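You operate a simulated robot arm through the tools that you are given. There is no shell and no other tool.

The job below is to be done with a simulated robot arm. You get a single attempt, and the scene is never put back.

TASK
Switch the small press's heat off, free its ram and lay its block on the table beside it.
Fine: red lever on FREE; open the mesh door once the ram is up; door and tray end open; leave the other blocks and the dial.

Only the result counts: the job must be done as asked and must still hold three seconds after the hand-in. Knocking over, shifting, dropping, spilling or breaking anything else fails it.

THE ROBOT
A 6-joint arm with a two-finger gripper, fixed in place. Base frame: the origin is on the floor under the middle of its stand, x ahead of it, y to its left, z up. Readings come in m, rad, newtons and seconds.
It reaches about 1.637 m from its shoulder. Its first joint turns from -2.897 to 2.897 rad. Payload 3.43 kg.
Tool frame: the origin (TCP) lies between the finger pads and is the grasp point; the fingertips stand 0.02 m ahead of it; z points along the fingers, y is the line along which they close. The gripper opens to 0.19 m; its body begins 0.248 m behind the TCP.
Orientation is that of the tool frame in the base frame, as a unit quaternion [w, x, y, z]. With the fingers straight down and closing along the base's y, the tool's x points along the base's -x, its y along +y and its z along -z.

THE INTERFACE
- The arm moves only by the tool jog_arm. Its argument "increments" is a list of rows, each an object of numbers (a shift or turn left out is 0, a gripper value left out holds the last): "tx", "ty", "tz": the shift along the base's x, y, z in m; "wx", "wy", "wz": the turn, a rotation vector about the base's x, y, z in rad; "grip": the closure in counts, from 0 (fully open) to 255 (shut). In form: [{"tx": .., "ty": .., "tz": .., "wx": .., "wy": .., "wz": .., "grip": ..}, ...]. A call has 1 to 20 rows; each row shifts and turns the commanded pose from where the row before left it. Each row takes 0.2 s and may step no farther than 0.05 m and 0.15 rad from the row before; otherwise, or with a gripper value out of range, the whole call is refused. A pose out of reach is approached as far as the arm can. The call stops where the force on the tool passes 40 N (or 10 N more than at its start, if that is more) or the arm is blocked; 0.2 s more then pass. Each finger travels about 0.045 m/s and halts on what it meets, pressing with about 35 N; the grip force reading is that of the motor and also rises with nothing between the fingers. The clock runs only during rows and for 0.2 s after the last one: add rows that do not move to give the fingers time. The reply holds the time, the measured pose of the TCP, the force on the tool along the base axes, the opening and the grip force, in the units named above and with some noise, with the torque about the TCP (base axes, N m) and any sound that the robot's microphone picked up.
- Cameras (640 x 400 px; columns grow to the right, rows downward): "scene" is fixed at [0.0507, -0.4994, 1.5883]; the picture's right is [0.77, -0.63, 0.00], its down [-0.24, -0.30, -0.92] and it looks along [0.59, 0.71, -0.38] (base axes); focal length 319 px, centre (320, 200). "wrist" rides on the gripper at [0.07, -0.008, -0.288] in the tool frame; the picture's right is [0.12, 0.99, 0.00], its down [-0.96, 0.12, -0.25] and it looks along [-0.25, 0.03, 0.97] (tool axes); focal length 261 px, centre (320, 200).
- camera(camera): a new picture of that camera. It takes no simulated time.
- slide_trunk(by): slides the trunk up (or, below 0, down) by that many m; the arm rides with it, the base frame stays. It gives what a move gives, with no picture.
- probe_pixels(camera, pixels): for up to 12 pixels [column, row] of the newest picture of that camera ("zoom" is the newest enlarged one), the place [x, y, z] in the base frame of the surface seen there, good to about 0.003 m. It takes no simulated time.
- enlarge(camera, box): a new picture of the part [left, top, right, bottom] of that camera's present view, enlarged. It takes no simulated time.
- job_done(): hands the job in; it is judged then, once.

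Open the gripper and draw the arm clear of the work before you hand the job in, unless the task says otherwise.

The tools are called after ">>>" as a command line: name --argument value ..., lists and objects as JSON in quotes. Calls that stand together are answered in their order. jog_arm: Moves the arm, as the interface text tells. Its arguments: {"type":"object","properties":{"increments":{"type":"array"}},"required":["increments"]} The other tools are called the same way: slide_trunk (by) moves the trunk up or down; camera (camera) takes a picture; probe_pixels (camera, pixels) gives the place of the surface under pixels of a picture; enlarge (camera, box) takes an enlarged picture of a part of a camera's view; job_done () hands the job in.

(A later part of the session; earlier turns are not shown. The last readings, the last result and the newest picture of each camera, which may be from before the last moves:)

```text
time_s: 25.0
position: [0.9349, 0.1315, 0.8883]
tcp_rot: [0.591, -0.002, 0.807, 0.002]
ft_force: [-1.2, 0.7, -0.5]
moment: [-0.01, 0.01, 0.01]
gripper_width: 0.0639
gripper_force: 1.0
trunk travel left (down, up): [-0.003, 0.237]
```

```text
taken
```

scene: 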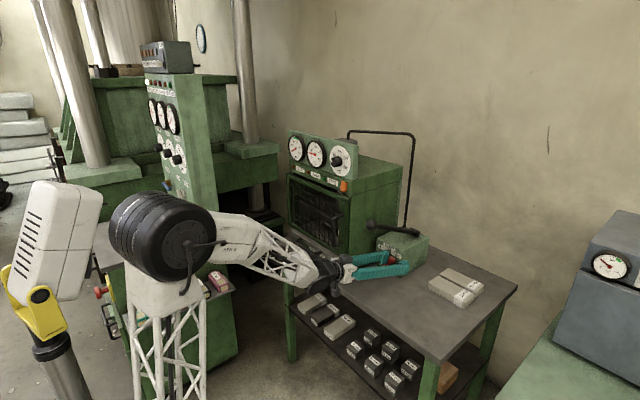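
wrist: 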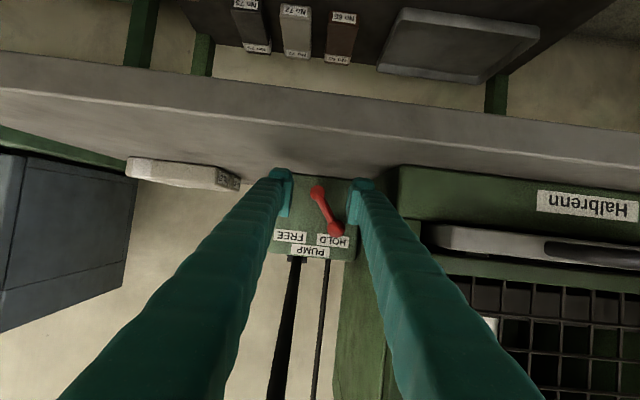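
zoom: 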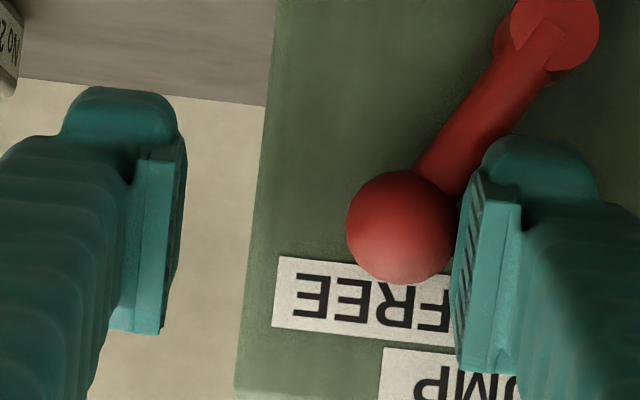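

The lever leans well into FREE and the green lamp has gone out. I check the gauge, lamps and ram.

>>> enlarge --camera "scene" --box '[275, 125, 375, 205]'

>>> enlarge --camera "scene" --box '[280, 165, 360, 265]'

>>> enlarge --camera "scene" --box '[360, 225, 430, 281]'

```text
5.00 times, centred on (325, 165) of scene
```

zoom: 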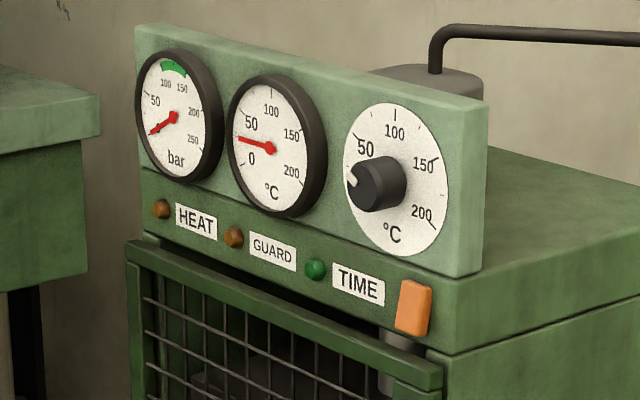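

```text
4.00 times, centred on (320, 215) of scene
```

zoom: 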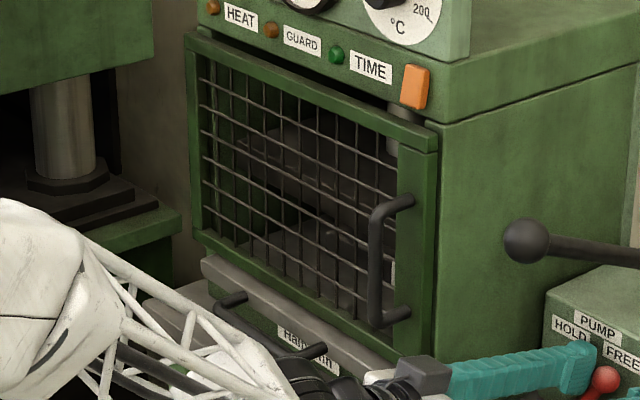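

```text
7.14 times, centred on (395, 253) of scene
```

zoom: 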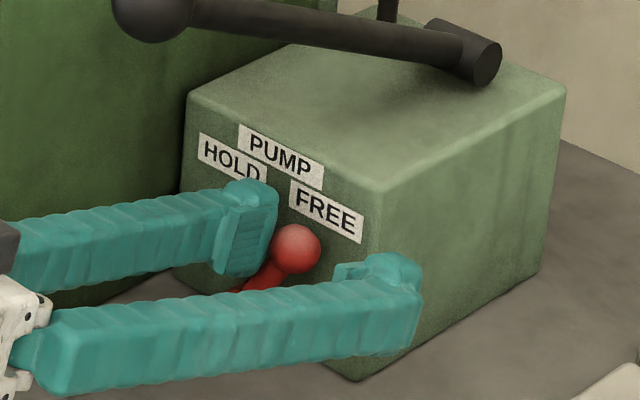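

The bar gauge reads 0 and the ram has risen. I probe the knob to see whether the lever is all the way to its FREE stop.

>>> probe_pixels --camera "zoom" --pixels '[[295, 245], [300, 240], [270, 275], [250, 288], [315, 250], [345, 215]]'

>>> jog_arm --increments '[{"ty": -0.003}, {"ty": -0.002}, {}]'

>>> enlarge --camera "wrist" --box '[260, 130, 380, 230]'

```text
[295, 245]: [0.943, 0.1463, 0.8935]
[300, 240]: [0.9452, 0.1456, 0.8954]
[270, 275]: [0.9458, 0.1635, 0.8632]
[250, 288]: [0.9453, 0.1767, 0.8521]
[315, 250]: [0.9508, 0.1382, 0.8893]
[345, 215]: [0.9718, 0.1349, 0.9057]
```

```text
time_s: 25.8
position: [0.9341, 0.1249, 0.8884]
tcp_rot: [0.59, -0.003, 0.807, 0.003]
ft_force: [-0.4, 0.4, 0.0]
moment: [0.03, 0.03, 0.02]
gripper_width: 0.0635
gripper_force: 0.2
trunk travel left (down, up): [-0.003, 0.237]
```

```text
4.00 times, centred on (320, 180) of wrist
```

zoom: 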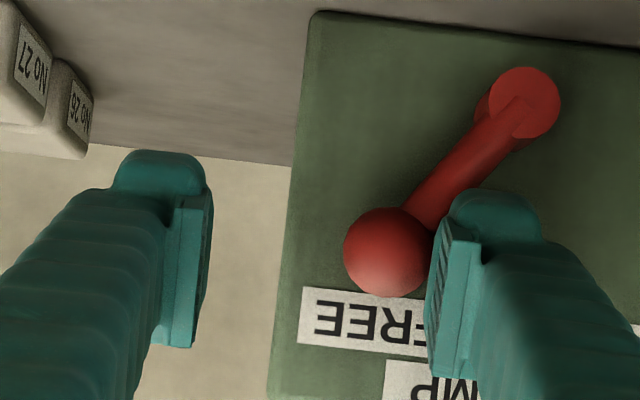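

The knob keeps moving freely, about 34° now. I push a few more millimetres to find the stop.

>>> jog_arm --increments '[{"ty": -0.002}, {"ty": -0.002}, {}]'

>>> enlarge --camera "wrist" --box '[260, 130, 380, 230]'

```text
time_s: 26.6
position: [0.9323, 0.1234, 0.8879]
tcp_rot: [0.591, -0.003, 0.807, 0.003]
ft_force: [-2.3, 10.0, 0.0]
moment: [0.1, -0.04, 0.18]
gripper_width: 0.0691
gripper_force: 5.0
trunk travel left (down, up): [-0.003, 0.237]
```

```text
4.00 times, centred on (320, 180) of wrist
```

zoom: 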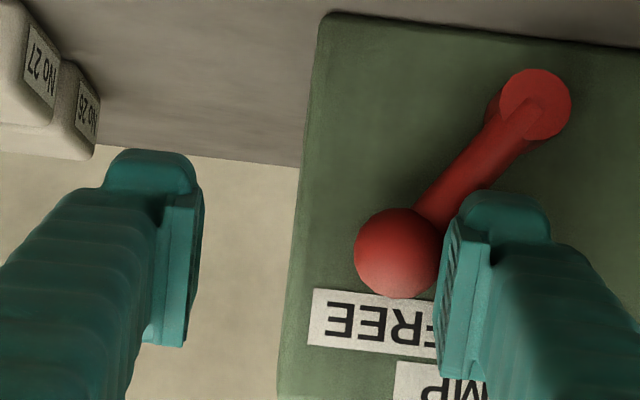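

Contact force rose to 10 N, so the lever is on its FREE stop. I back off and withdraw to the front.

>>> jog_arm --increments '[{"ty": 0.006}, {"ty": 0.006}, {"tx": -0.03}, {"tx": -0.04}, {"tx": -0.05}, {"tx": -0.05}, {"tx": -0.05}, {}]'

>>> camera --camera "scene"

>>> camera --camera "wrist"

>>> enlarge --camera "scene" --box '[360, 225, 430, 281]'

```text
time_s: 28.4
position: [0.7133, 0.1343, 0.8891]
tcp_rot: [0.59, -0.003, 0.807, 0.002]
ft_force: [0.8, 0.1, 0.9]
moment: [-0.01, -0.02, 0.0]
gripper_width: 0.0632
gripper_force: 0.0
trunk travel left (down, up): [-0.003, 0.237]
```

```text
taken
```

scene: 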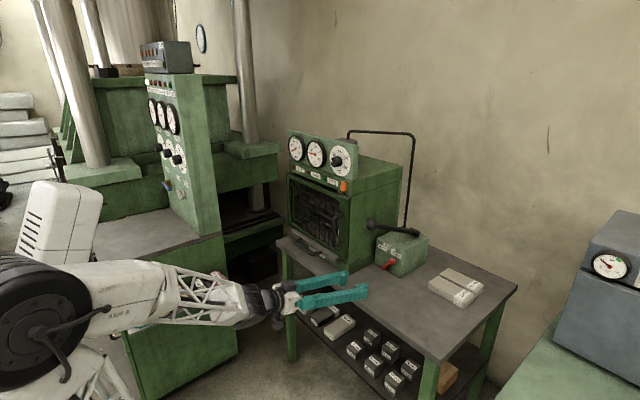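

```text
taken
```

wrist: 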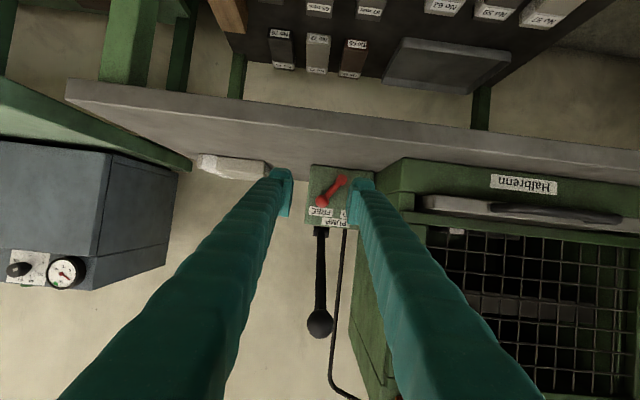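

```text
7.14 times, centred on (395, 253) of scene
```

zoom: 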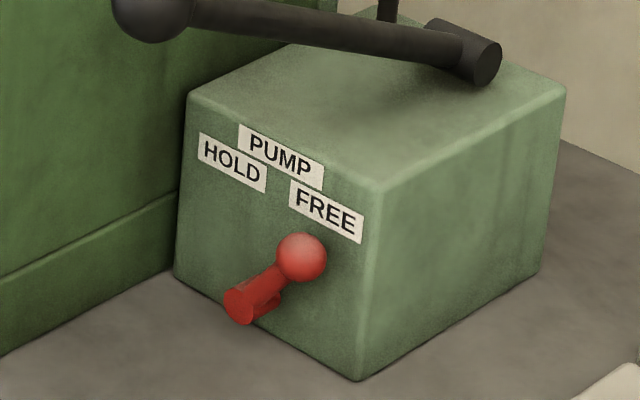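

The red lever now rests under FREE. Next I study the door, its handle and hinge side, and the inside of the press.

>>> enlarge --camera "scene" --box '[284, 170, 360, 218]'

>>> enlarge --camera "scene" --box '[284, 200, 364, 270]'

```text
8.33 times, centred on (322, 194) of scene
```

zoom: 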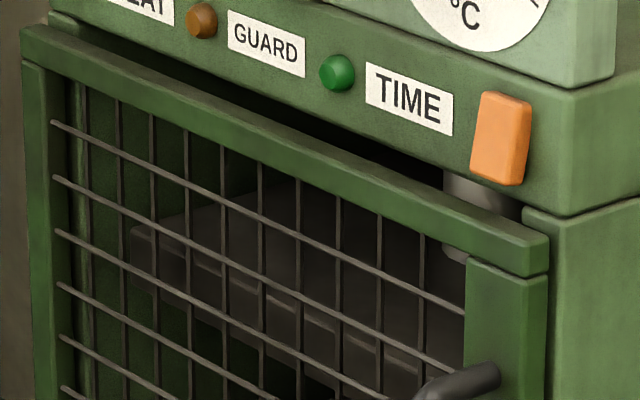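

```text
5.71 times, centred on (324, 235) of scene
```

zoom: 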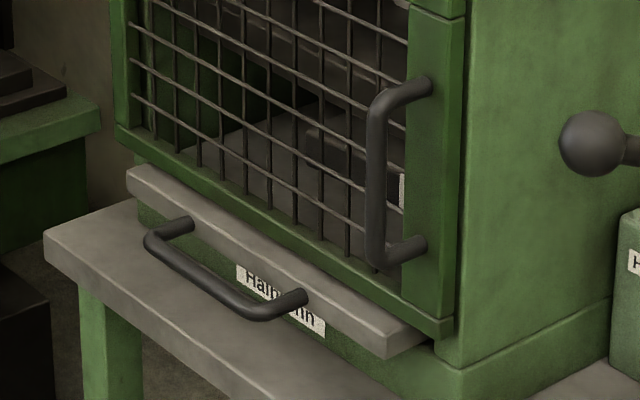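

I probe the door handle, frame, tray front and tray handle here.

>>> probe_pixels --camera "zoom" --pixels '[[376, 160], [378, 110], [400, 90], [425, 85], [378, 245], [420, 245], [430, 160], [440, 325], [120, 135], [135, 60], [400, 335], [135, 185]]'

>>> probe_pixels --camera "scene" --pixels '[[290, 180], [350, 196], [345, 205], [335, 215], [349, 258], [310, 240], [297, 242], [335, 253], [320, 252], [331, 237], [355, 200], [288, 222]]'

```text
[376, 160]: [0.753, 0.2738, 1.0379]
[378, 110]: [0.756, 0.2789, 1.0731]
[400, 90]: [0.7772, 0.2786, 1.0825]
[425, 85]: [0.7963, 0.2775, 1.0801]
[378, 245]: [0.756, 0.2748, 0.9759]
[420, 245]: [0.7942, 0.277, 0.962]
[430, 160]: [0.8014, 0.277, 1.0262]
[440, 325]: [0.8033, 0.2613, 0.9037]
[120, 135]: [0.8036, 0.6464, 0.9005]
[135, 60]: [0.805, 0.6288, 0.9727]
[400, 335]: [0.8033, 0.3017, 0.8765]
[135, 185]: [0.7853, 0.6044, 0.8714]
```

```text
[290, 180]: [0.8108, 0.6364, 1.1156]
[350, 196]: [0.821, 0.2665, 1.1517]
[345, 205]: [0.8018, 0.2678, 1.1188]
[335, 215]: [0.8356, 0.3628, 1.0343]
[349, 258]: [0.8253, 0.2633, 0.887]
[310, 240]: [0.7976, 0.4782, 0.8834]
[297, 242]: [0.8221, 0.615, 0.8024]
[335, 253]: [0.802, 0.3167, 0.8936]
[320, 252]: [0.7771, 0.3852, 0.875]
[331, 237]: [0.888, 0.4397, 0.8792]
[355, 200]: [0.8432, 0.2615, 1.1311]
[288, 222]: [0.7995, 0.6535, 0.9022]
```

The door face is at x≈0.802 (y 0.262–0.65, z 0.895–1.16) with the handle bar at about (0.760, 0.279, z 0.965–1.083), hinged on the left. I move to stand in front of the handle.

>>> jog_arm --increments '[{"tx": -0.02, "tz": 0.04}, {"tx": -0.02, "ty": 0.03, "tz": 0.04}, {"ty": 0.04, "tz": 0.04}, {"ty": 0.04, "tz": 0.015}, {"ty": 0.0347}, {}]'

>>> camera --camera "wrist"

>>> enlarge --camera "scene" --box '[270, 170, 390, 270]'

```text
refused: row 2 steps farther than a row can; nothing moved
```

```text
taken
```

wrist: 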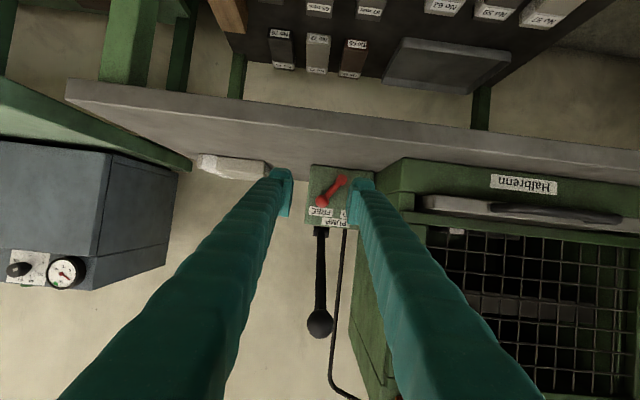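

```text
4.00 times, centred on (330, 220) of scene
```

zoom: 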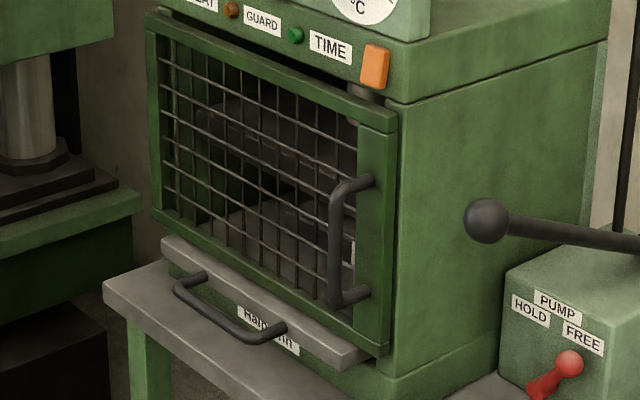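

One row was too long a step, so nothing moved; I send the same path in shorter rows.

>>> jog_arm --increments '[{"tx": -0.02, "tz": 0.04}, {"tx": -0.02, "ty": 0.02, "tz": 0.035}, {"ty": 0.03, "tz": 0.035}, {"ty": 0.035, "tz": 0.025}, {"ty": 0.035}, {"ty": 0.0247}, {}]'

>>> camera --camera "wrist"

>>> enlarge --camera "scene" --box '[270, 170, 390, 270]'

```text
time_s: 30.0
position: [0.6732, 0.2781, 1.0221]
tcp_rot: [0.591, -0.001, 0.807, 0.001]
ft_force: [-0.9, 0.1, 0.9]
moment: [-0.02, 0.02, 0.03]
gripper_width: 0.0633
gripper_force: 0.1
trunk travel left (down, up): [-0.003, 0.237]
```

```text
taken
```

wrist: 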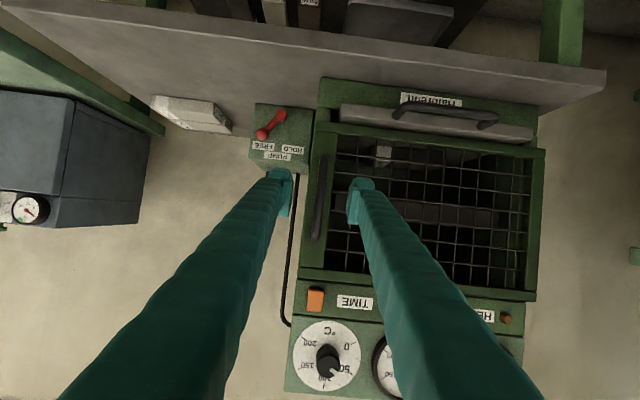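

```text
4.00 times, centred on (330, 220) of scene
```

zoom: 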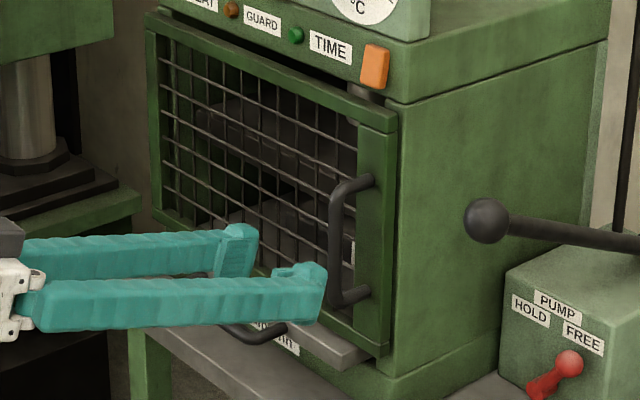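

In the wrist view the handle bar is between the fingers' columns and a light-coloured block face shows behind the mesh near (383,152). I zoom in to understand the block before opening.

>>> enlarge --camera "wrist" --box '[310, 100, 550, 300]'

```text
2.00 times, centred on (430, 200) of wrist
```

zoom: 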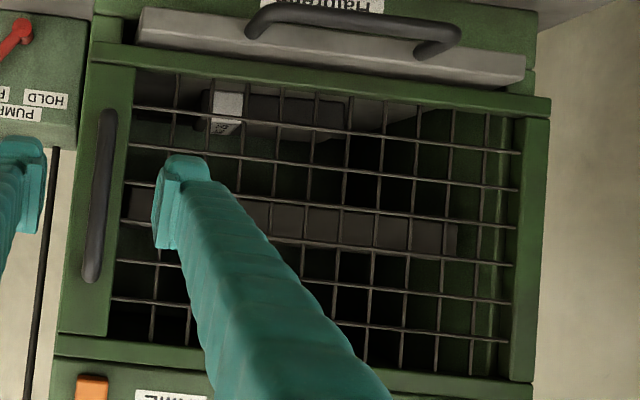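

The block appears to lie on the tray, dark with a light labelled end. I probe it through the mesh.

>>> probe_pixels --camera "zoom" --pixels '[[225, 110], [215, 125], [212, 95], [295, 110], [330, 115], [300, 130], [340, 130], [230, 98], [270, 100], [300, 225], [170, 210], [450, 235]]'

```text
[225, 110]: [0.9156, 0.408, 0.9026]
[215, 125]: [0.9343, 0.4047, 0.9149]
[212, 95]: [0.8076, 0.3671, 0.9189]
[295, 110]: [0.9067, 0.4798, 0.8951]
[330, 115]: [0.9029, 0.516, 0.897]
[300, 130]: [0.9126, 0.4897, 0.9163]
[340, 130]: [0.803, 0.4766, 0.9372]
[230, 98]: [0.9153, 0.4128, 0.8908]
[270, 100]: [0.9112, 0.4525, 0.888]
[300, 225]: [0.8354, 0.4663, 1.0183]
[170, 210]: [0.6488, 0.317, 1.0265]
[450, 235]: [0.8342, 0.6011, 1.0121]
```

The block lies at about x 0.91, y 0.40–0.53, z 0.89–0.92 on the tray. Now I advance on the handle bar (centre ≈ (0.759, 0.278)) with the open fingers on both sides.

>>> jog_arm --increments '[{"tx": 0.04}, {"tx": 0.03}, {"tx": 0.013}, {}]'

>>> enlarge --camera "wrist" --box '[240, 120, 400, 240]'

>>> enlarge --camera "scene" --box '[270, 170, 390, 270]'

```text
time_s: 31.0
position: [0.7561, 0.2788, 1.0229]
tcp_rot: [0.591, -0.001, 0.807, 0.001]
ft_force: [0.0, -0.1, -0.4]
moment: [0.01, -0.02, -0.03]
gripper_width: 0.0633
gripper_force: 0.0
trunk travel left (down, up): [-0.003, 0.237]
```

```text
3.33 times, centred on (320, 180) of wrist
```

zoom: 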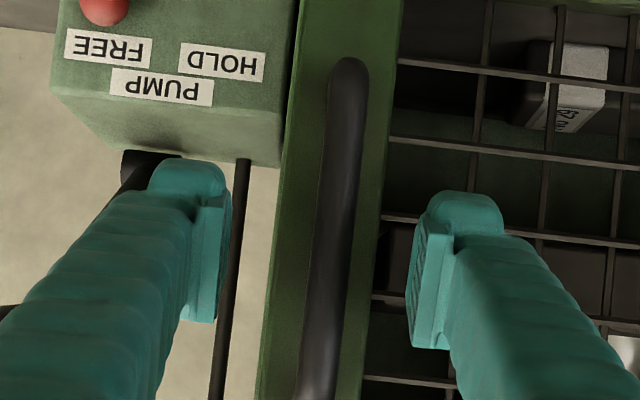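

```text
4.00 times, centred on (330, 220) of scene
```

zoom: 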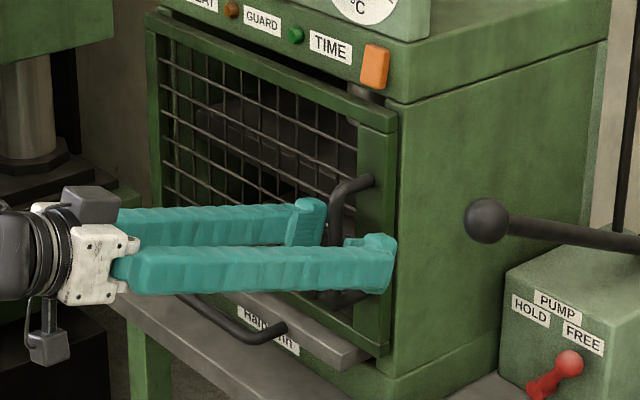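

The bar is centred between the fingers. I close on it.

>>> jog_arm --increments '[{"grip": 255}, {}, {}, {}, {}]'

>>> enlarge --camera "wrist" --box '[240, 120, 400, 240]'

```text
time_s: 32.2
position: [0.7556, 0.2819, 1.0223]
tcp_rot: [0.591, -0.004, 0.807, 0.003]
ft_force: [5.1, 39.5, 4.2]
moment: [0.57, 0.02, 0.12]
gripper_width: 0.0125
gripper_force: 45.1
trunk travel left (down, up): [-0.003, 0.237]
```

```text
3.33 times, centred on (320, 180) of wrist
```

zoom: 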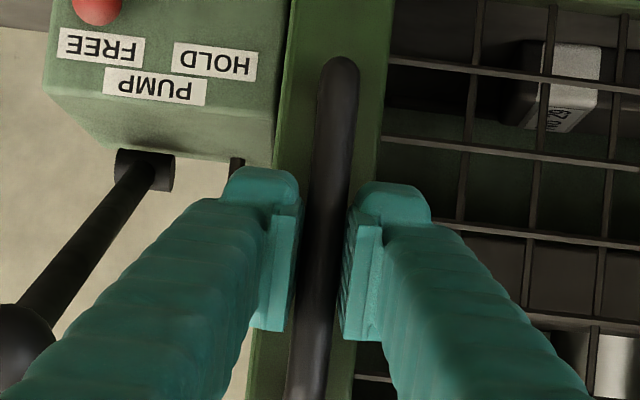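

The bar is held (opening 0.0125) but there is a 40 N side load because the bar sits a few millimetres left. I relax it with a small +y shift.

>>> jog_arm --increments '[{"ty": 0.003}, {"ty": 0.002}, {}]'

```text
time_s: 33.0
position: [0.7571, 0.2817, 1.0239]
tcp_rot: [0.591, 0.0, 0.807, 0.0]
ft_force: [-3.9, 6.4, 3.2]
moment: [0.06, 0.01, -0.02]
gripper_width: 0.0125
gripper_force: 45.5
trunk travel left (down, up): [-0.003, 0.237]
```

The side load is relaxed. I start pulling the door open along its arc about the left hinge.

>>> jog_arm --increments '[{"tx": -0.016, "ty": 0.002}, {"tx": -0.0157, "ty": 0.0038}, {"tx": -0.0155, "ty": 0.004, "wz": -0.02}, {"tx": -0.0155, "ty": 0.0047, "wz": -0.02}, {}]'

>>> enlarge --camera "scene" --box '[250, 150, 400, 275]'

```text
time_s: 34.0
position: [0.6948, 0.2958, 1.0228]
tcp_rot: [0.591, 0.014, 0.806, -0.01]
ft_force: [-8.0, -29.0, 3.7]
moment: [-0.42, -0.22, -0.04]
gripper_width: 0.0124
gripper_force: 44.8
trunk travel left (down, up): [-0.003, 0.237]
stopped in row 5: the force on the tool passed its limit at 41 N (the readings are from after the stop); the commanded pose is now the measured one
```

```text
3.20 times, centred on (325, 212) of scene
```

zoom: 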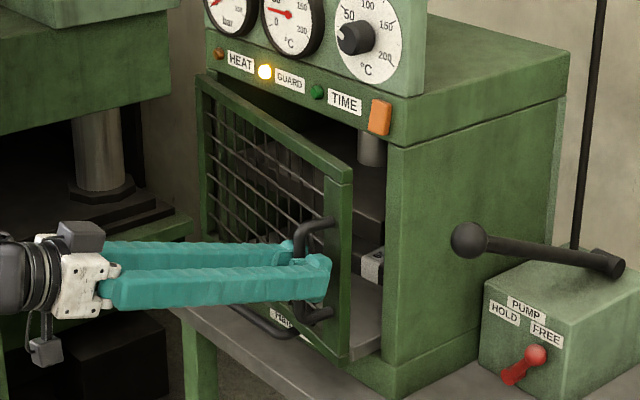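

The door is open about 10° and the GUARD lamp lit; the arc needs slightly less +y than I gave (−29 N in y). I relax that and read the free position.

>>> jog_arm --increments '[{"ty": -0.0025}, {}]'

```text
time_s: 34.6
position: [0.6946, 0.2939, 1.0233]
tcp_rot: [0.591, 0.013, 0.806, -0.009]
ft_force: [-6.1, -19.0, 6.4]
moment: [-0.29, 0.05, -0.05]
gripper_width: 0.0126
gripper_force: 44.7
trunk travel left (down, up): [-0.003, 0.237]
```

I relax the rest and continue along the corrected arc (hinge about (0.795, 0.65)) in small steps with a little yaw.

>>> jog_arm --increments '[{"ty": -0.0035}, {"tx": -0.0156, "ty": 0.0046, "wz": -0.02}, {"tx": -0.0153, "ty": 0.0055, "wz": -0.02}, {"tx": -0.015, "ty": 0.006, "wz": -0.02}, {"tx": -0.0148, "ty": 0.0067, "wz": -0.02}, {}]'

```text
time_s: 35.6
position: [0.6538, 0.3106, 1.0239]
tcp_rot: [0.591, 0.034, 0.806, -0.025]
ft_force: [14.0, 33.2, 2.5]
moment: [0.48, -0.13, -0.02]
gripper_width: 0.0124
gripper_force: 44.7
trunk travel left (down, up): [-0.003, 0.237]
stopped in row 5: the force on the tool passed its limit at 44 N (the readings are from after the stop); the commanded pose is now the measured one
```

Force is now radial toward the hinge, so my estimate of the arc is off or the bar has slid in the pads. I look at the grip and door.

>>> enlarge --camera "wrist" --box '[200, 80, 440, 260]'

>>> enlarge --camera "scene" --box '[240, 150, 400, 275]'

```text
2.22 times, centred on (320, 170) of wrist
```

zoom: 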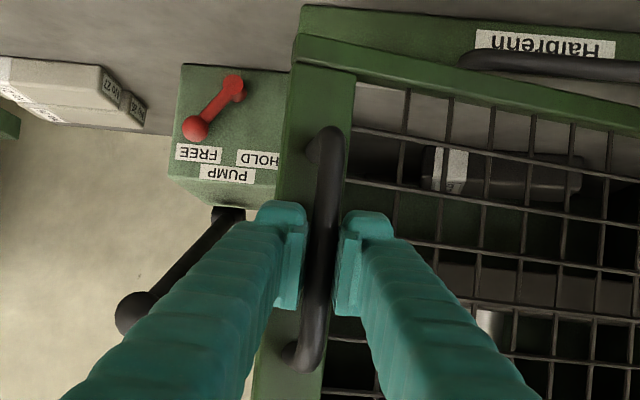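

```text
3.20 times, centred on (320, 212) of scene
```

zoom: 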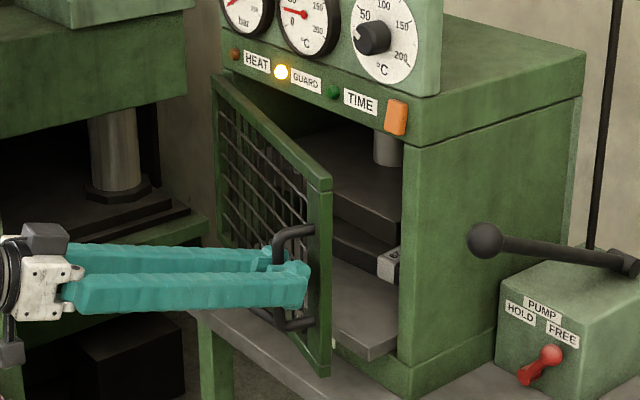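

I probe the bar and door edges to get the true door angle.

>>> probe_pixels --camera "zoom" --pixels '[[325, 200], [325, 360], [317, 190], [215, 80], [297, 235], [285, 248], [310, 230], [318, 280], [295, 325], [222, 95], [333, 185], [333, 370]]'

```text
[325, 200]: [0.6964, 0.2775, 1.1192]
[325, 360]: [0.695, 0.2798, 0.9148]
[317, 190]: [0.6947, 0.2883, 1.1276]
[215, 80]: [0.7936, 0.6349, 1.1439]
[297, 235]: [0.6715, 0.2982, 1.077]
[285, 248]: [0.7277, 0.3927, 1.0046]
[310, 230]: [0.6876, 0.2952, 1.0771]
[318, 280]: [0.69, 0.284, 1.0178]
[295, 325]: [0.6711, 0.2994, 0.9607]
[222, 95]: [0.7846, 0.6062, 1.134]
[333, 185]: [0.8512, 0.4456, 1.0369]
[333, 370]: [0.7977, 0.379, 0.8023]
```

The door stands at about 16° with hinge near (0.81, 0.655). I relax the radial load and go on along this better arc.

>>> jog_arm --increments '[{"tx": 0.0012, "ty": 0.003}, {"tx": -0.0149, "ty": 0.007, "wz": -0.02}, {"tx": -0.0147, "ty": 0.0075, "wz": -0.02}, {}]'

```text
time_s: 36.6
position: [0.6244, 0.3252, 1.0224]
tcp_rot: [0.59, 0.052, 0.805, -0.038]
ft_force: [0.5, 0.0, -5.7]
moment: [-0.07, -0.21, -0.04]
gripper_width: 0.0118
gripper_force: 45.2
trunk travel left (down, up): [-0.003, 0.237]
```

Forces are near zero, the arc now fits. I continue another 10°.

>>> jog_arm --increments '[{"tx": -0.0143, "ty": 0.0082, "wz": -0.025}, {"tx": -0.014, "ty": 0.0088, "wz": -0.025}, {"tx": -0.0136, "ty": 0.0094, "wz": -0.025}, {"tx": -0.0131, "ty": 0.0099, "wz": -0.025}, {}]'

```text
time_s: 37.8
position: [0.5687, 0.3605, 1.0235]
tcp_rot: [0.587, 0.093, 0.802, -0.068]
ft_force: [-2.9, -4.6, -18.7]
moment: [0.07, 0.54, -0.01]
gripper_width: 0.0117
gripper_force: 44.4
trunk travel left (down, up): [-0.003, 0.237]
```

The door follows at about 31°. I go on another 10°, easing the small vertical load.

>>> jog_arm --increments '[{"tx": -0.0127, "ty": 0.0106, "tz": -0.001, "wz": -0.025}, {"tx": -0.0122, "ty": 0.0112, "tz": -0.001, "wz": -0.025}, {"tx": -0.0118, "ty": 0.0116, "wz": -0.025}, {"tx": -0.0112, "ty": 0.0121, "wz": -0.025}, {}]'

>>> enlarge --camera "scene" --box '[220, 130, 400, 275]'

>>> camera --camera "wrist"

```text
time_s: 39.0
position: [0.5213, 0.4054, 1.0233]
tcp_rot: [0.584, 0.132, 0.795, -0.096]
ft_force: [-6.5, -4.6, 20.9]
moment: [-0.07, -0.04, 0.04]
gripper_width: 0.0117
gripper_force: 44.9
trunk travel left (down, up): [-0.003, 0.237]
```

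```text
2.76 times, centred on (310, 202) of scene
```

zoom: 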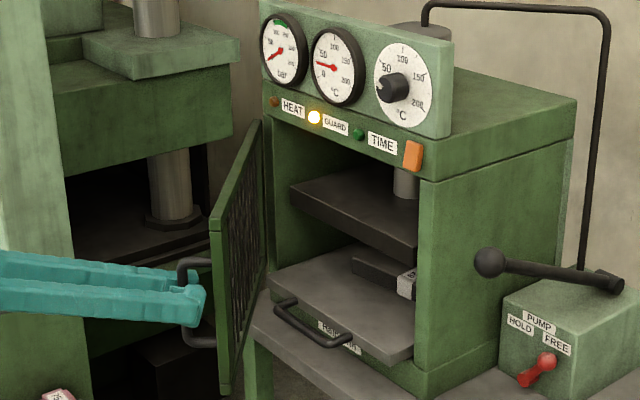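

```text
taken
```

wrist: 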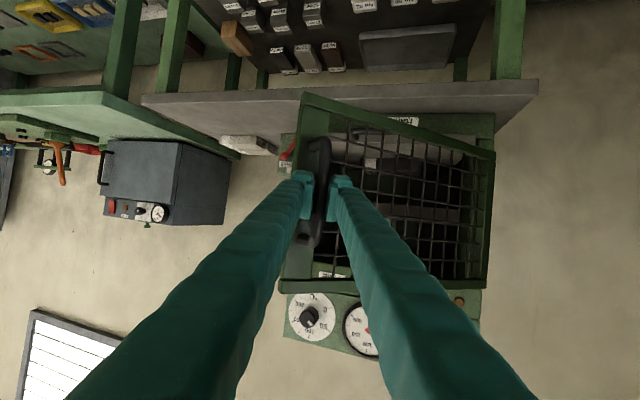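

The door is about 41° open and the block with its labelled end shows on the tray. I continue to about 61°.

>>> jog_arm --increments '[{"tx": -0.0107, "ty": 0.0126, "tz": 0.001, "wz": -0.02}, {"tx": -0.0101, "ty": 0.013, "tz": 0.001, "wz": -0.02}, {"tx": -0.0096, "ty": 0.0135, "wz": -0.02}, {"tx": -0.0089, "ty": 0.0139, "wz": -0.02}, {"tx": -0.0083, "ty": 0.0142, "wz": -0.02}, {"tx": -0.0077, "ty": 0.0146, "wz": -0.02}, {"tx": -0.007, "ty": 0.0149, "wz": -0.02}, {"tx": -0.0065, "ty": 0.0153, "wz": -0.02}, {}]'

>>> camera --camera "scene"

>>> camera --camera "wrist"

```text
time_s: 41.0
position: [0.4524, 0.5181, 1.0215]
tcp_rot: [0.573, 0.196, 0.782, -0.143]
ft_force: [5.8, 1.8, 0.7]
moment: [0.29, 0.3, 0.0]
gripper_width: 0.0108
gripper_force: 43.8
trunk travel left (down, up): [-0.003, 0.237]
```

```text
taken
```

scene: 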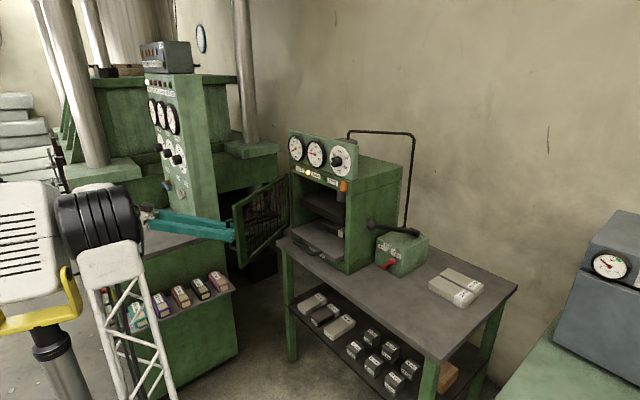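

```text
taken
```

wrist: 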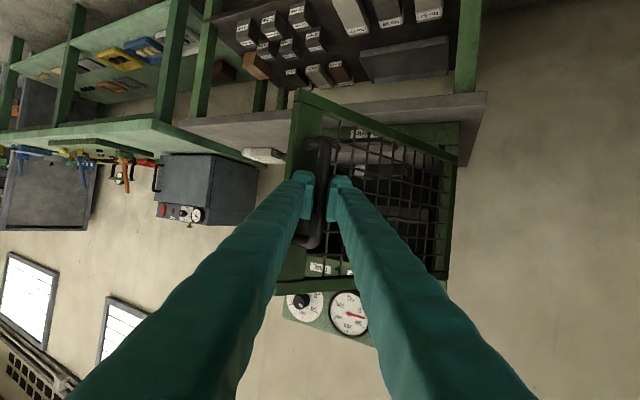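

The door is at roughly 62°. Before going further I probe the big machine's nearby surfaces for clearance.

>>> probe_pixels --camera "scene" --pixels '[[190, 150], [215, 200], [170, 240], [150, 215], [200, 225], [236, 240], [245, 200], [280, 185], [180, 120], [120, 245], [220, 285], [155, 190]]'

```text
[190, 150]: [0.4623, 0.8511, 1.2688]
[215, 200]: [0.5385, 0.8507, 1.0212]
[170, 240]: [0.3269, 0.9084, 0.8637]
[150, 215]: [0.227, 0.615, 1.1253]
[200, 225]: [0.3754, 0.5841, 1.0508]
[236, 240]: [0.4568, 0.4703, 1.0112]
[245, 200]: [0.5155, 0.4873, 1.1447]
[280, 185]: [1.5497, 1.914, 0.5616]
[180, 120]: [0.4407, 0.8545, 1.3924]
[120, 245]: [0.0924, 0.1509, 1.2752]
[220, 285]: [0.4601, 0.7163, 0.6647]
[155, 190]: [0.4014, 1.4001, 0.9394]
```

The big machine's panel is at y≈0.85, so there is room. I carry the handle on toward 80° in small steps, watching force.

>>> jog_arm --increments '[{"tx": -0.0057, "ty": 0.0155, "wz": -0.02}, {"tx": -0.0051, "ty": 0.0157, "wz": -0.02}, {"tx": -0.0043, "ty": 0.0159, "wz": -0.02}, {"tx": -0.0037, "ty": 0.0161, "wz": -0.02}, {"tx": -0.0029, "ty": 0.0162, "wz": -0.02}, {"tx": -0.0023, "ty": 0.0164, "wz": -0.02}, {}]'

>>> camera --camera "scene"

>>> camera --camera "wrist"

```text
time_s: 42.6
position: [0.4297, 0.6143, 1.0226]
tcp_rot: [0.565, 0.242, 0.769, -0.178]
ft_force: [17.5, 2.0, -2.4]
moment: [0.4, -0.21, -0.03]
gripper_width: 0.0101
gripper_force: 43.1
trunk travel left (down, up): [-0.003, 0.237]
```

```text
taken
```

scene: 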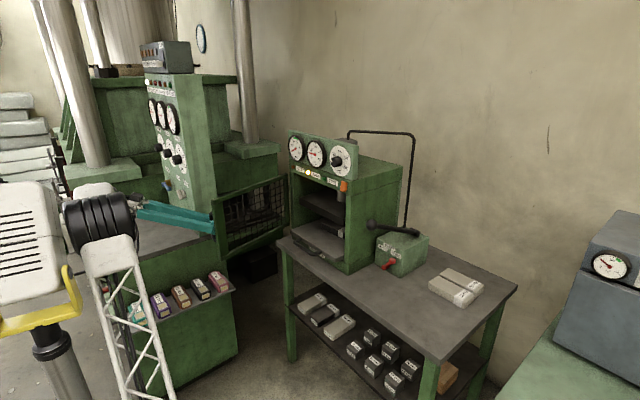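

```text
taken
```

wrist: 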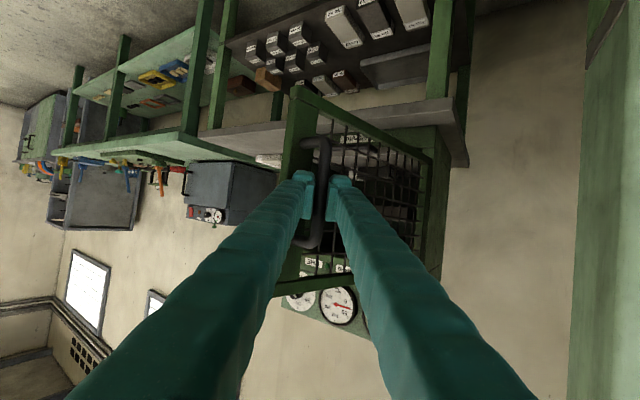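

Door at about 76°. I ease the +x load by 2 mm and carry on the last ~10°.

>>> jog_arm --increments '[{"tx": 0.0008, "ty": 0.0164, "wz": -0.02}, {"tx": 0.0001, "ty": 0.0165, "wz": -0.02}, {"tx": 0.0005, "ty": 0.0165, "wz": -0.02}, {"tx": 0.0008, "ty": 0.0165, "wz": -0.02}, {}]'

>>> enlarge --camera "scene" --box '[130, 120, 360, 280]'

```text
time_s: 43.3
position: [0.4301, 0.644, 1.0194]
tcp_rot: [0.561, 0.256, 0.765, -0.186]
ft_force: [-42.7, -0.3, 11.5]
moment: [0.43, 0.16, 0.04]
gripper_width: 0.0094
gripper_force: 43.0
out of reach, approached as far as the arm can: row 2, 3
trunk travel left (down, up): [-0.003, 0.237]
stopped in row 3: the force on the tool passed its limit at 44 N (the readings are from after the stop); the commanded pose is now the measured one
```

```text
2.50 times, centred on (245, 200) of scene
```

zoom: 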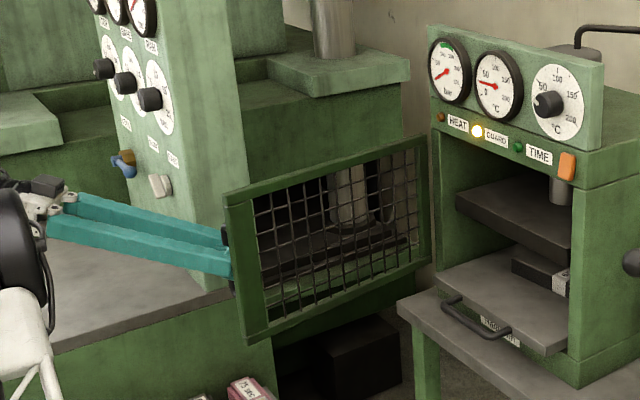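

The arm ran into its limit here with the door at about 80°. I release the bar slightly (opening ~0.026) and back off along the finger direction.

>>> jog_arm --increments '[{"grip": 218}, {"grip": 218}, {}]'

>>> jog_arm --increments '[{"tx": -0.012, "ty": 0.009, "tz": 0.004}, {"tx": -0.016, "ty": 0.012, "tz": 0.006}, {}]'

>>> enlarge --camera "scene" --box '[130, 120, 360, 280]'

>>> camera --camera "wrist"

```text
time_s: 44.1
position: [0.4342, 0.6449, 1.0184]
tcp_rot: [0.56, 0.256, 0.766, -0.185]
ft_force: [0.0, -0.2, 0.8]
moment: [0.01, 0.0, -0.02]
gripper_width: 0.0275
gripper_force: 0.0
trunk travel left (down, up): [-0.003, 0.237]
```

```text
time_s: 44.9
position: [0.4351, 0.6442, 1.0191]
tcp_rot: [0.561, 0.257, 0.765, -0.186]
ft_force: [-0.2, 0.3, -0.4]
moment: [-0.03, 0.02, 0.04]
gripper_width: 0.0276
gripper_force: 0.0
out of reach, approached as far as the arm can: row 1, 2
trunk travel left (down, up): [-0.003, 0.237]
```

```text
2.50 times, centred on (245, 200) of scene
```

zoom: 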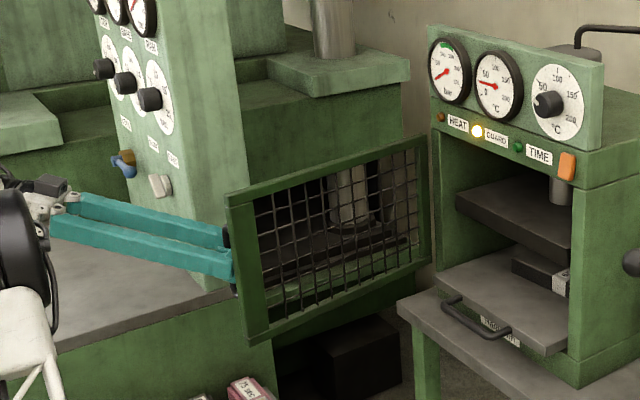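

```text
taken
```

wrist: 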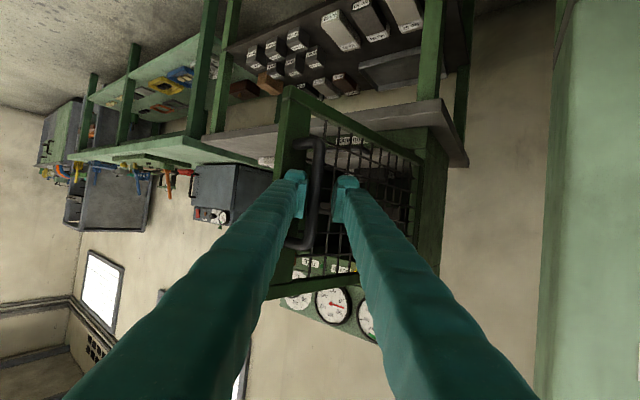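

The wrist's turn relative to the arm seems at its limit, so I back off while turning the tool back a little (+yaw), staying loose around the bar.

>>> jog_arm --increments '[{"tx": -0.006, "ty": 0.0045, "wz": 0.04}, {"tx": -0.0065, "ty": 0.0045, "wz": 0.05}, {"tx": -0.008, "ty": 0.005, "wz": 0.05}, {"tx": -0.01, "ty": 0.0055, "wz": 0.05}, {}]'

>>> camera --camera "wrist"

```text
time_s: 46.1
position: [0.4052, 0.6654, 1.0191]
tcp_rot: [0.575, 0.183, 0.786, -0.134]
ft_force: [-0.1, -1.4, -0.3]
moment: [-0.01, 0.03, 0.01]
gripper_width: 0.0274
gripper_force: 0.1
trunk travel left (down, up): [-0.003, 0.237]
```

```text
taken
```

wrist: 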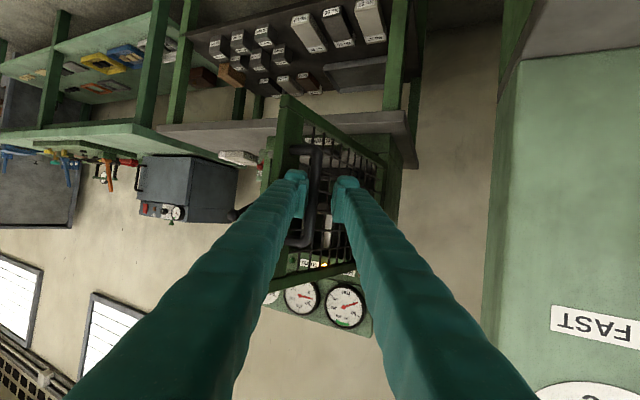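

Backing off works with no contact forces. I continue until the fingertips are clear of the bar.

>>> jog_arm --increments '[{"tx": -0.012, "ty": 0.006, "wz": 0.05}, {"tx": -0.015, "ty": 0.006, "wz": 0.05}, {"tx": -0.02, "ty": 0.007, "wz": 0.04}, {}]'

>>> camera --camera "wrist"

>>> camera --camera "scene"

```text
time_s: 47.3
position: [0.3986, 0.6835, 0.9851]
tcp_rot: [0.584, 0.138, 0.789, -0.132]
ft_force: [-1.1, -0.1, -0.2]
moment: [0.01, 0.03, 0.07]
gripper_width: 0.0276
gripper_force: 0.1
trunk travel left (down, up): [-0.003, 0.237]
stopped in row 4: the arm was blocked; the commanded pose is now the measured one
```

```text
taken
```

wrist: 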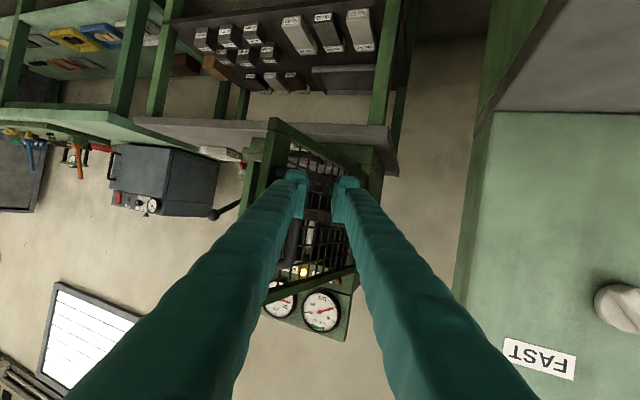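

```text
taken
```

scene: 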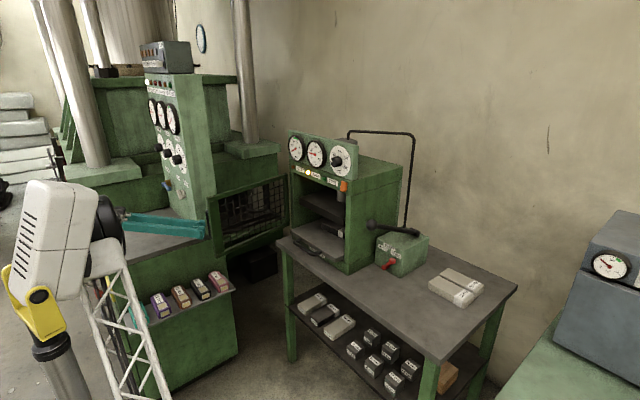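

The fingers are now clear of the bar, but the arm's elbow has met its limit. I raise the trunk so the whole arm lifts straight up above the door's top edge (z 1.16).

>>> slide_trunk --by 0.06

>>> enlarge --camera "scene" --box '[60, 120, 340, 300]'

```text
time_s: 48.3
position: [0.3979, 0.6835, 1.0446]
tcp_rot: [0.584, 0.137, 0.789, -0.132]
ft_force: [-0.1, -0.1, -0.4]
moment: [0.02, -0.03, 0.02]
gripper_width: 0.0274
gripper_force: 0.0
trunk travel left (down, up): [-0.063, 0.177]
```

```text
2.22 times, centred on (200, 210) of scene
```

zoom: 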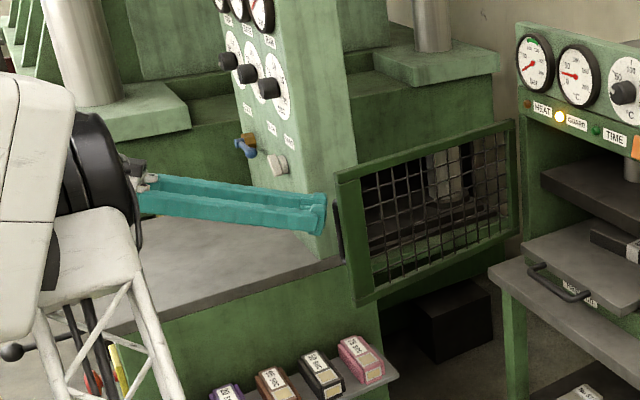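

The fingertips are clear of the handle. I raise further to get over the door's top.

>>> slide_trunk --by 0.17

>>> camera --camera "scene"

```text
time_s: 50.2
position: [0.3955, 0.6837, 1.2147]
tcp_rot: [0.584, 0.138, 0.789, -0.132]
ft_force: [-0.4, 0.3, 0.4]
moment: [0.03, 0.01, -0.02]
gripper_width: 0.0274
gripper_force: 0.1
trunk travel left (down, up): [-0.233, 0.007]
```

```text
taken
```

scene: 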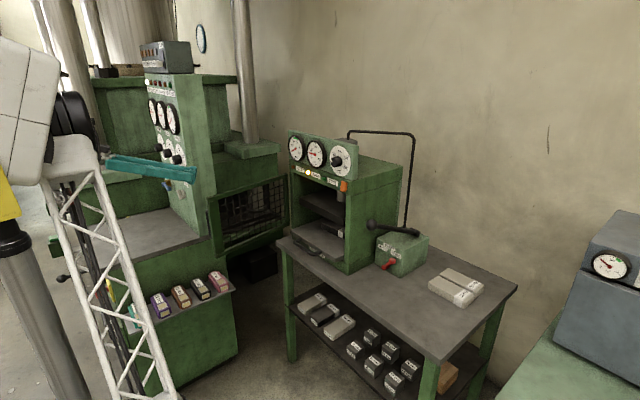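

I am above the door now. I lift a little more and swing back over the door to the working side, straightening the tool.

>>> jog_arm --increments '[{"tz": 0.03, "wz": 0.03}, {"tx": 0.01, "ty": -0.035, "wz": 0.05, "wx": 0.01}, {"tx": 0.01, "ty": -0.035, "wz": 0.05, "wx": 0.01}, {"tx": 0.01, "ty": -0.035, "wz": 0.05, "wx": 0.01}, {"tx": 0.01, "ty": -0.035, "wz": 0.05, "wx": 0.01}, {"tx": 0.02, "ty": -0.035, "wz": 0.05, "wx": 0.01}, {"tx": 0.02, "ty": -0.035, "wz": 0.05}, {"tx": 0.02, "ty": -0.035, "wz": 0.05}, {}]'

>>> camera --camera "scene"

>>> camera --camera "wrist"

```text
time_s: 51.1
position: [0.4261, 0.6644, 1.1333]
tcp_rot: [0.598, 0.043, 0.784, -0.159]
ft_force: [0.1, -0.9, -0.1]
moment: [0.03, 0.03, 0.05]
gripper_width: 0.0277
gripper_force: 0.0
trunk travel left (down, up): [-0.233, 0.007]
stopped in row 4: the arm was blocked; the commanded pose is now the measured one
```

```text
taken
```

scene: 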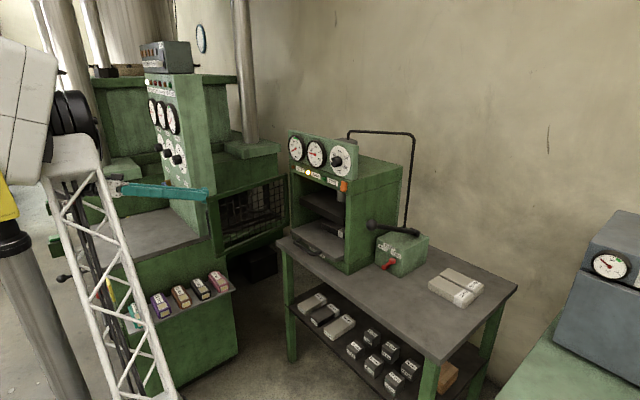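

```text
taken
```

wrist: 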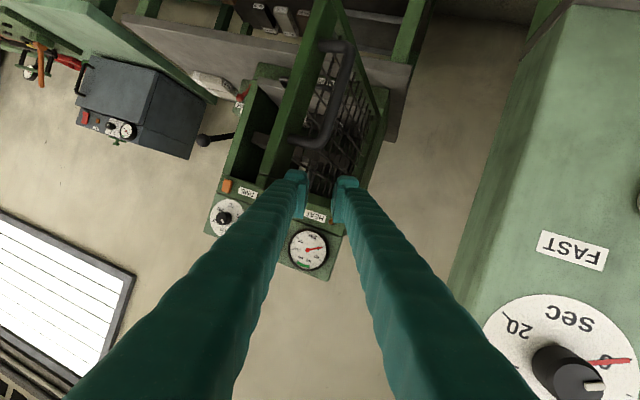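

Blocked again, with the tool sagging to z 1.133 beside the door. I probe the arm links to see what they meet.

>>> probe_pixels --camera "scene" --pixels '[[75, 125], [90, 120], [60, 120], [80, 165], [100, 240], [130, 330], [25, 110], [45, 90], [115, 188], [130, 190], [205, 193], [20, 300]]'

>>> enlarge --camera "scene" --box '[0, 20, 240, 220]'

```text
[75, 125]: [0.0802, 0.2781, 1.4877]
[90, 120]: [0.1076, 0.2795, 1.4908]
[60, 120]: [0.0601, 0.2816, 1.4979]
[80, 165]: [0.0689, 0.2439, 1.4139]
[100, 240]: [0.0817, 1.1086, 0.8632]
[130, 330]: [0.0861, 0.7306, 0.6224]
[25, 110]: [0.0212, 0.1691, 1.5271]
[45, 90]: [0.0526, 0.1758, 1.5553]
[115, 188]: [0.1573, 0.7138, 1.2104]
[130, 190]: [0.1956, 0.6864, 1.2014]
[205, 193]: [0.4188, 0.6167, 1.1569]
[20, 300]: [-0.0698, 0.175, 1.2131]
```

```text
2.00 times, centred on (120, 120) of scene
```

zoom: 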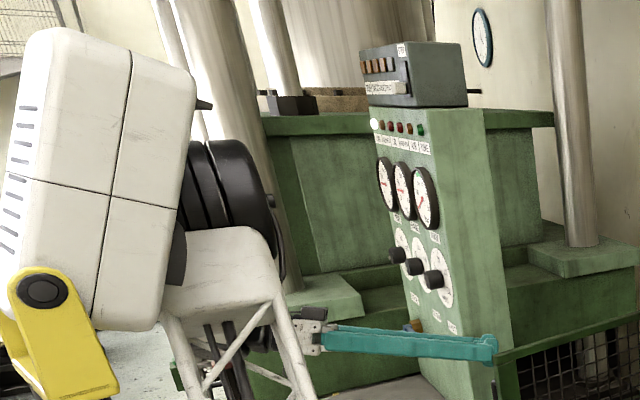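

The elbow is up against the robot's own head box because the wrist is too far round to the left. I lift with a bit of +x and negative yaw to bring the wrist forward again.

>>> jog_arm --increments '[{"tz": 0.025, "wz": -0.03}, {"tz": 0.025, "wz": -0.03}, {"tz": 0.025, "wz": -0.02, "tx": 0.005}, {"tz": 0.025, "tx": 0.005}, {}]'

```text
time_s: 52.3
position: [0.4359, 0.6651, 1.2299]
tcp_rot: [0.592, 0.072, 0.782, -0.184]
ft_force: [0.6, 0.5, 0.0]
moment: [-0.01, -0.02, -0.01]
gripper_width: 0.0274
gripper_force: 0.0
trunk travel left (down, up): [-0.233, 0.007]
```

Lifted clear without trouble. I move forward and then over the door toward the working side.

>>> jog_arm --increments '[{"tx": 0.03, "ty": -0.01, "tz": 0.005}, {"tx": 0.03, "ty": -0.01, "tz": 0.005}, {"tx": 0.03, "ty": -0.015}, {"tx": 0.02, "ty": -0.035}, {"tx": 0.01, "ty": -0.04}, {"ty": -0.04}, {"ty": -0.04}, {}]'

>>> camera --camera "scene"

```text
time_s: 54.1
position: [0.5548, 0.4726, 1.2456]
tcp_rot: [0.591, 0.074, 0.783, -0.179]
ft_force: [0.0, 0.5, -0.3]
moment: [-0.04, -0.03, -0.02]
gripper_width: 0.0275
gripper_force: 0.1
trunk travel left (down, up): [-0.233, 0.007]
```

```text
taken
```

scene: 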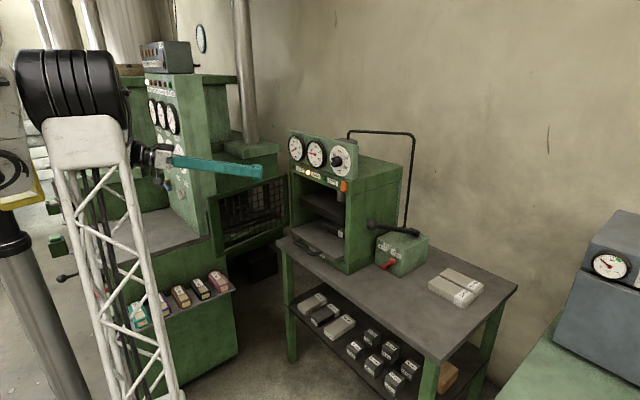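

Back on the working side. I straighten the tool's roll/yaw and check the door angle.

>>> jog_arm --increments '[{"wx": 0.05, "wy": 0.007, "wz": 0.083, "ty": -0.01}, {"wx": 0.05, "wy": 0.007, "wz": 0.083, "ty": -0.01}, {"wx": 0.05, "wy": 0.007, "wz": 0.083, "ty": -0.01}, {"wx": 0.05, "wy": 0.007, "wz": 0.083, "ty": -0.01}, {}]'

>>> enlarge --camera "scene" --box '[190, 160, 370, 270]'

```text
time_s: 55.3
position: [0.5549, 0.4324, 1.2465]
tcp_rot: [0.592, 0.0, 0.806, -0.001]
ft_force: [0.5, 0.0, 0.0]
moment: [-0.03, -0.01, -0.01]
gripper_width: 0.0275
gripper_force: 0.1
trunk travel left (down, up): [-0.233, 0.007]
```

```text
3.56 times, centred on (280, 215) of scene
```

zoom: 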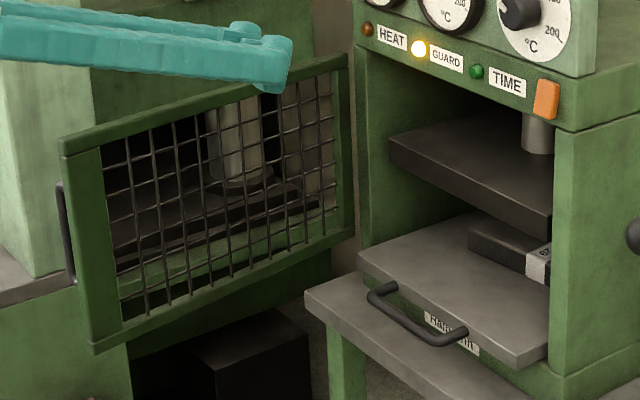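

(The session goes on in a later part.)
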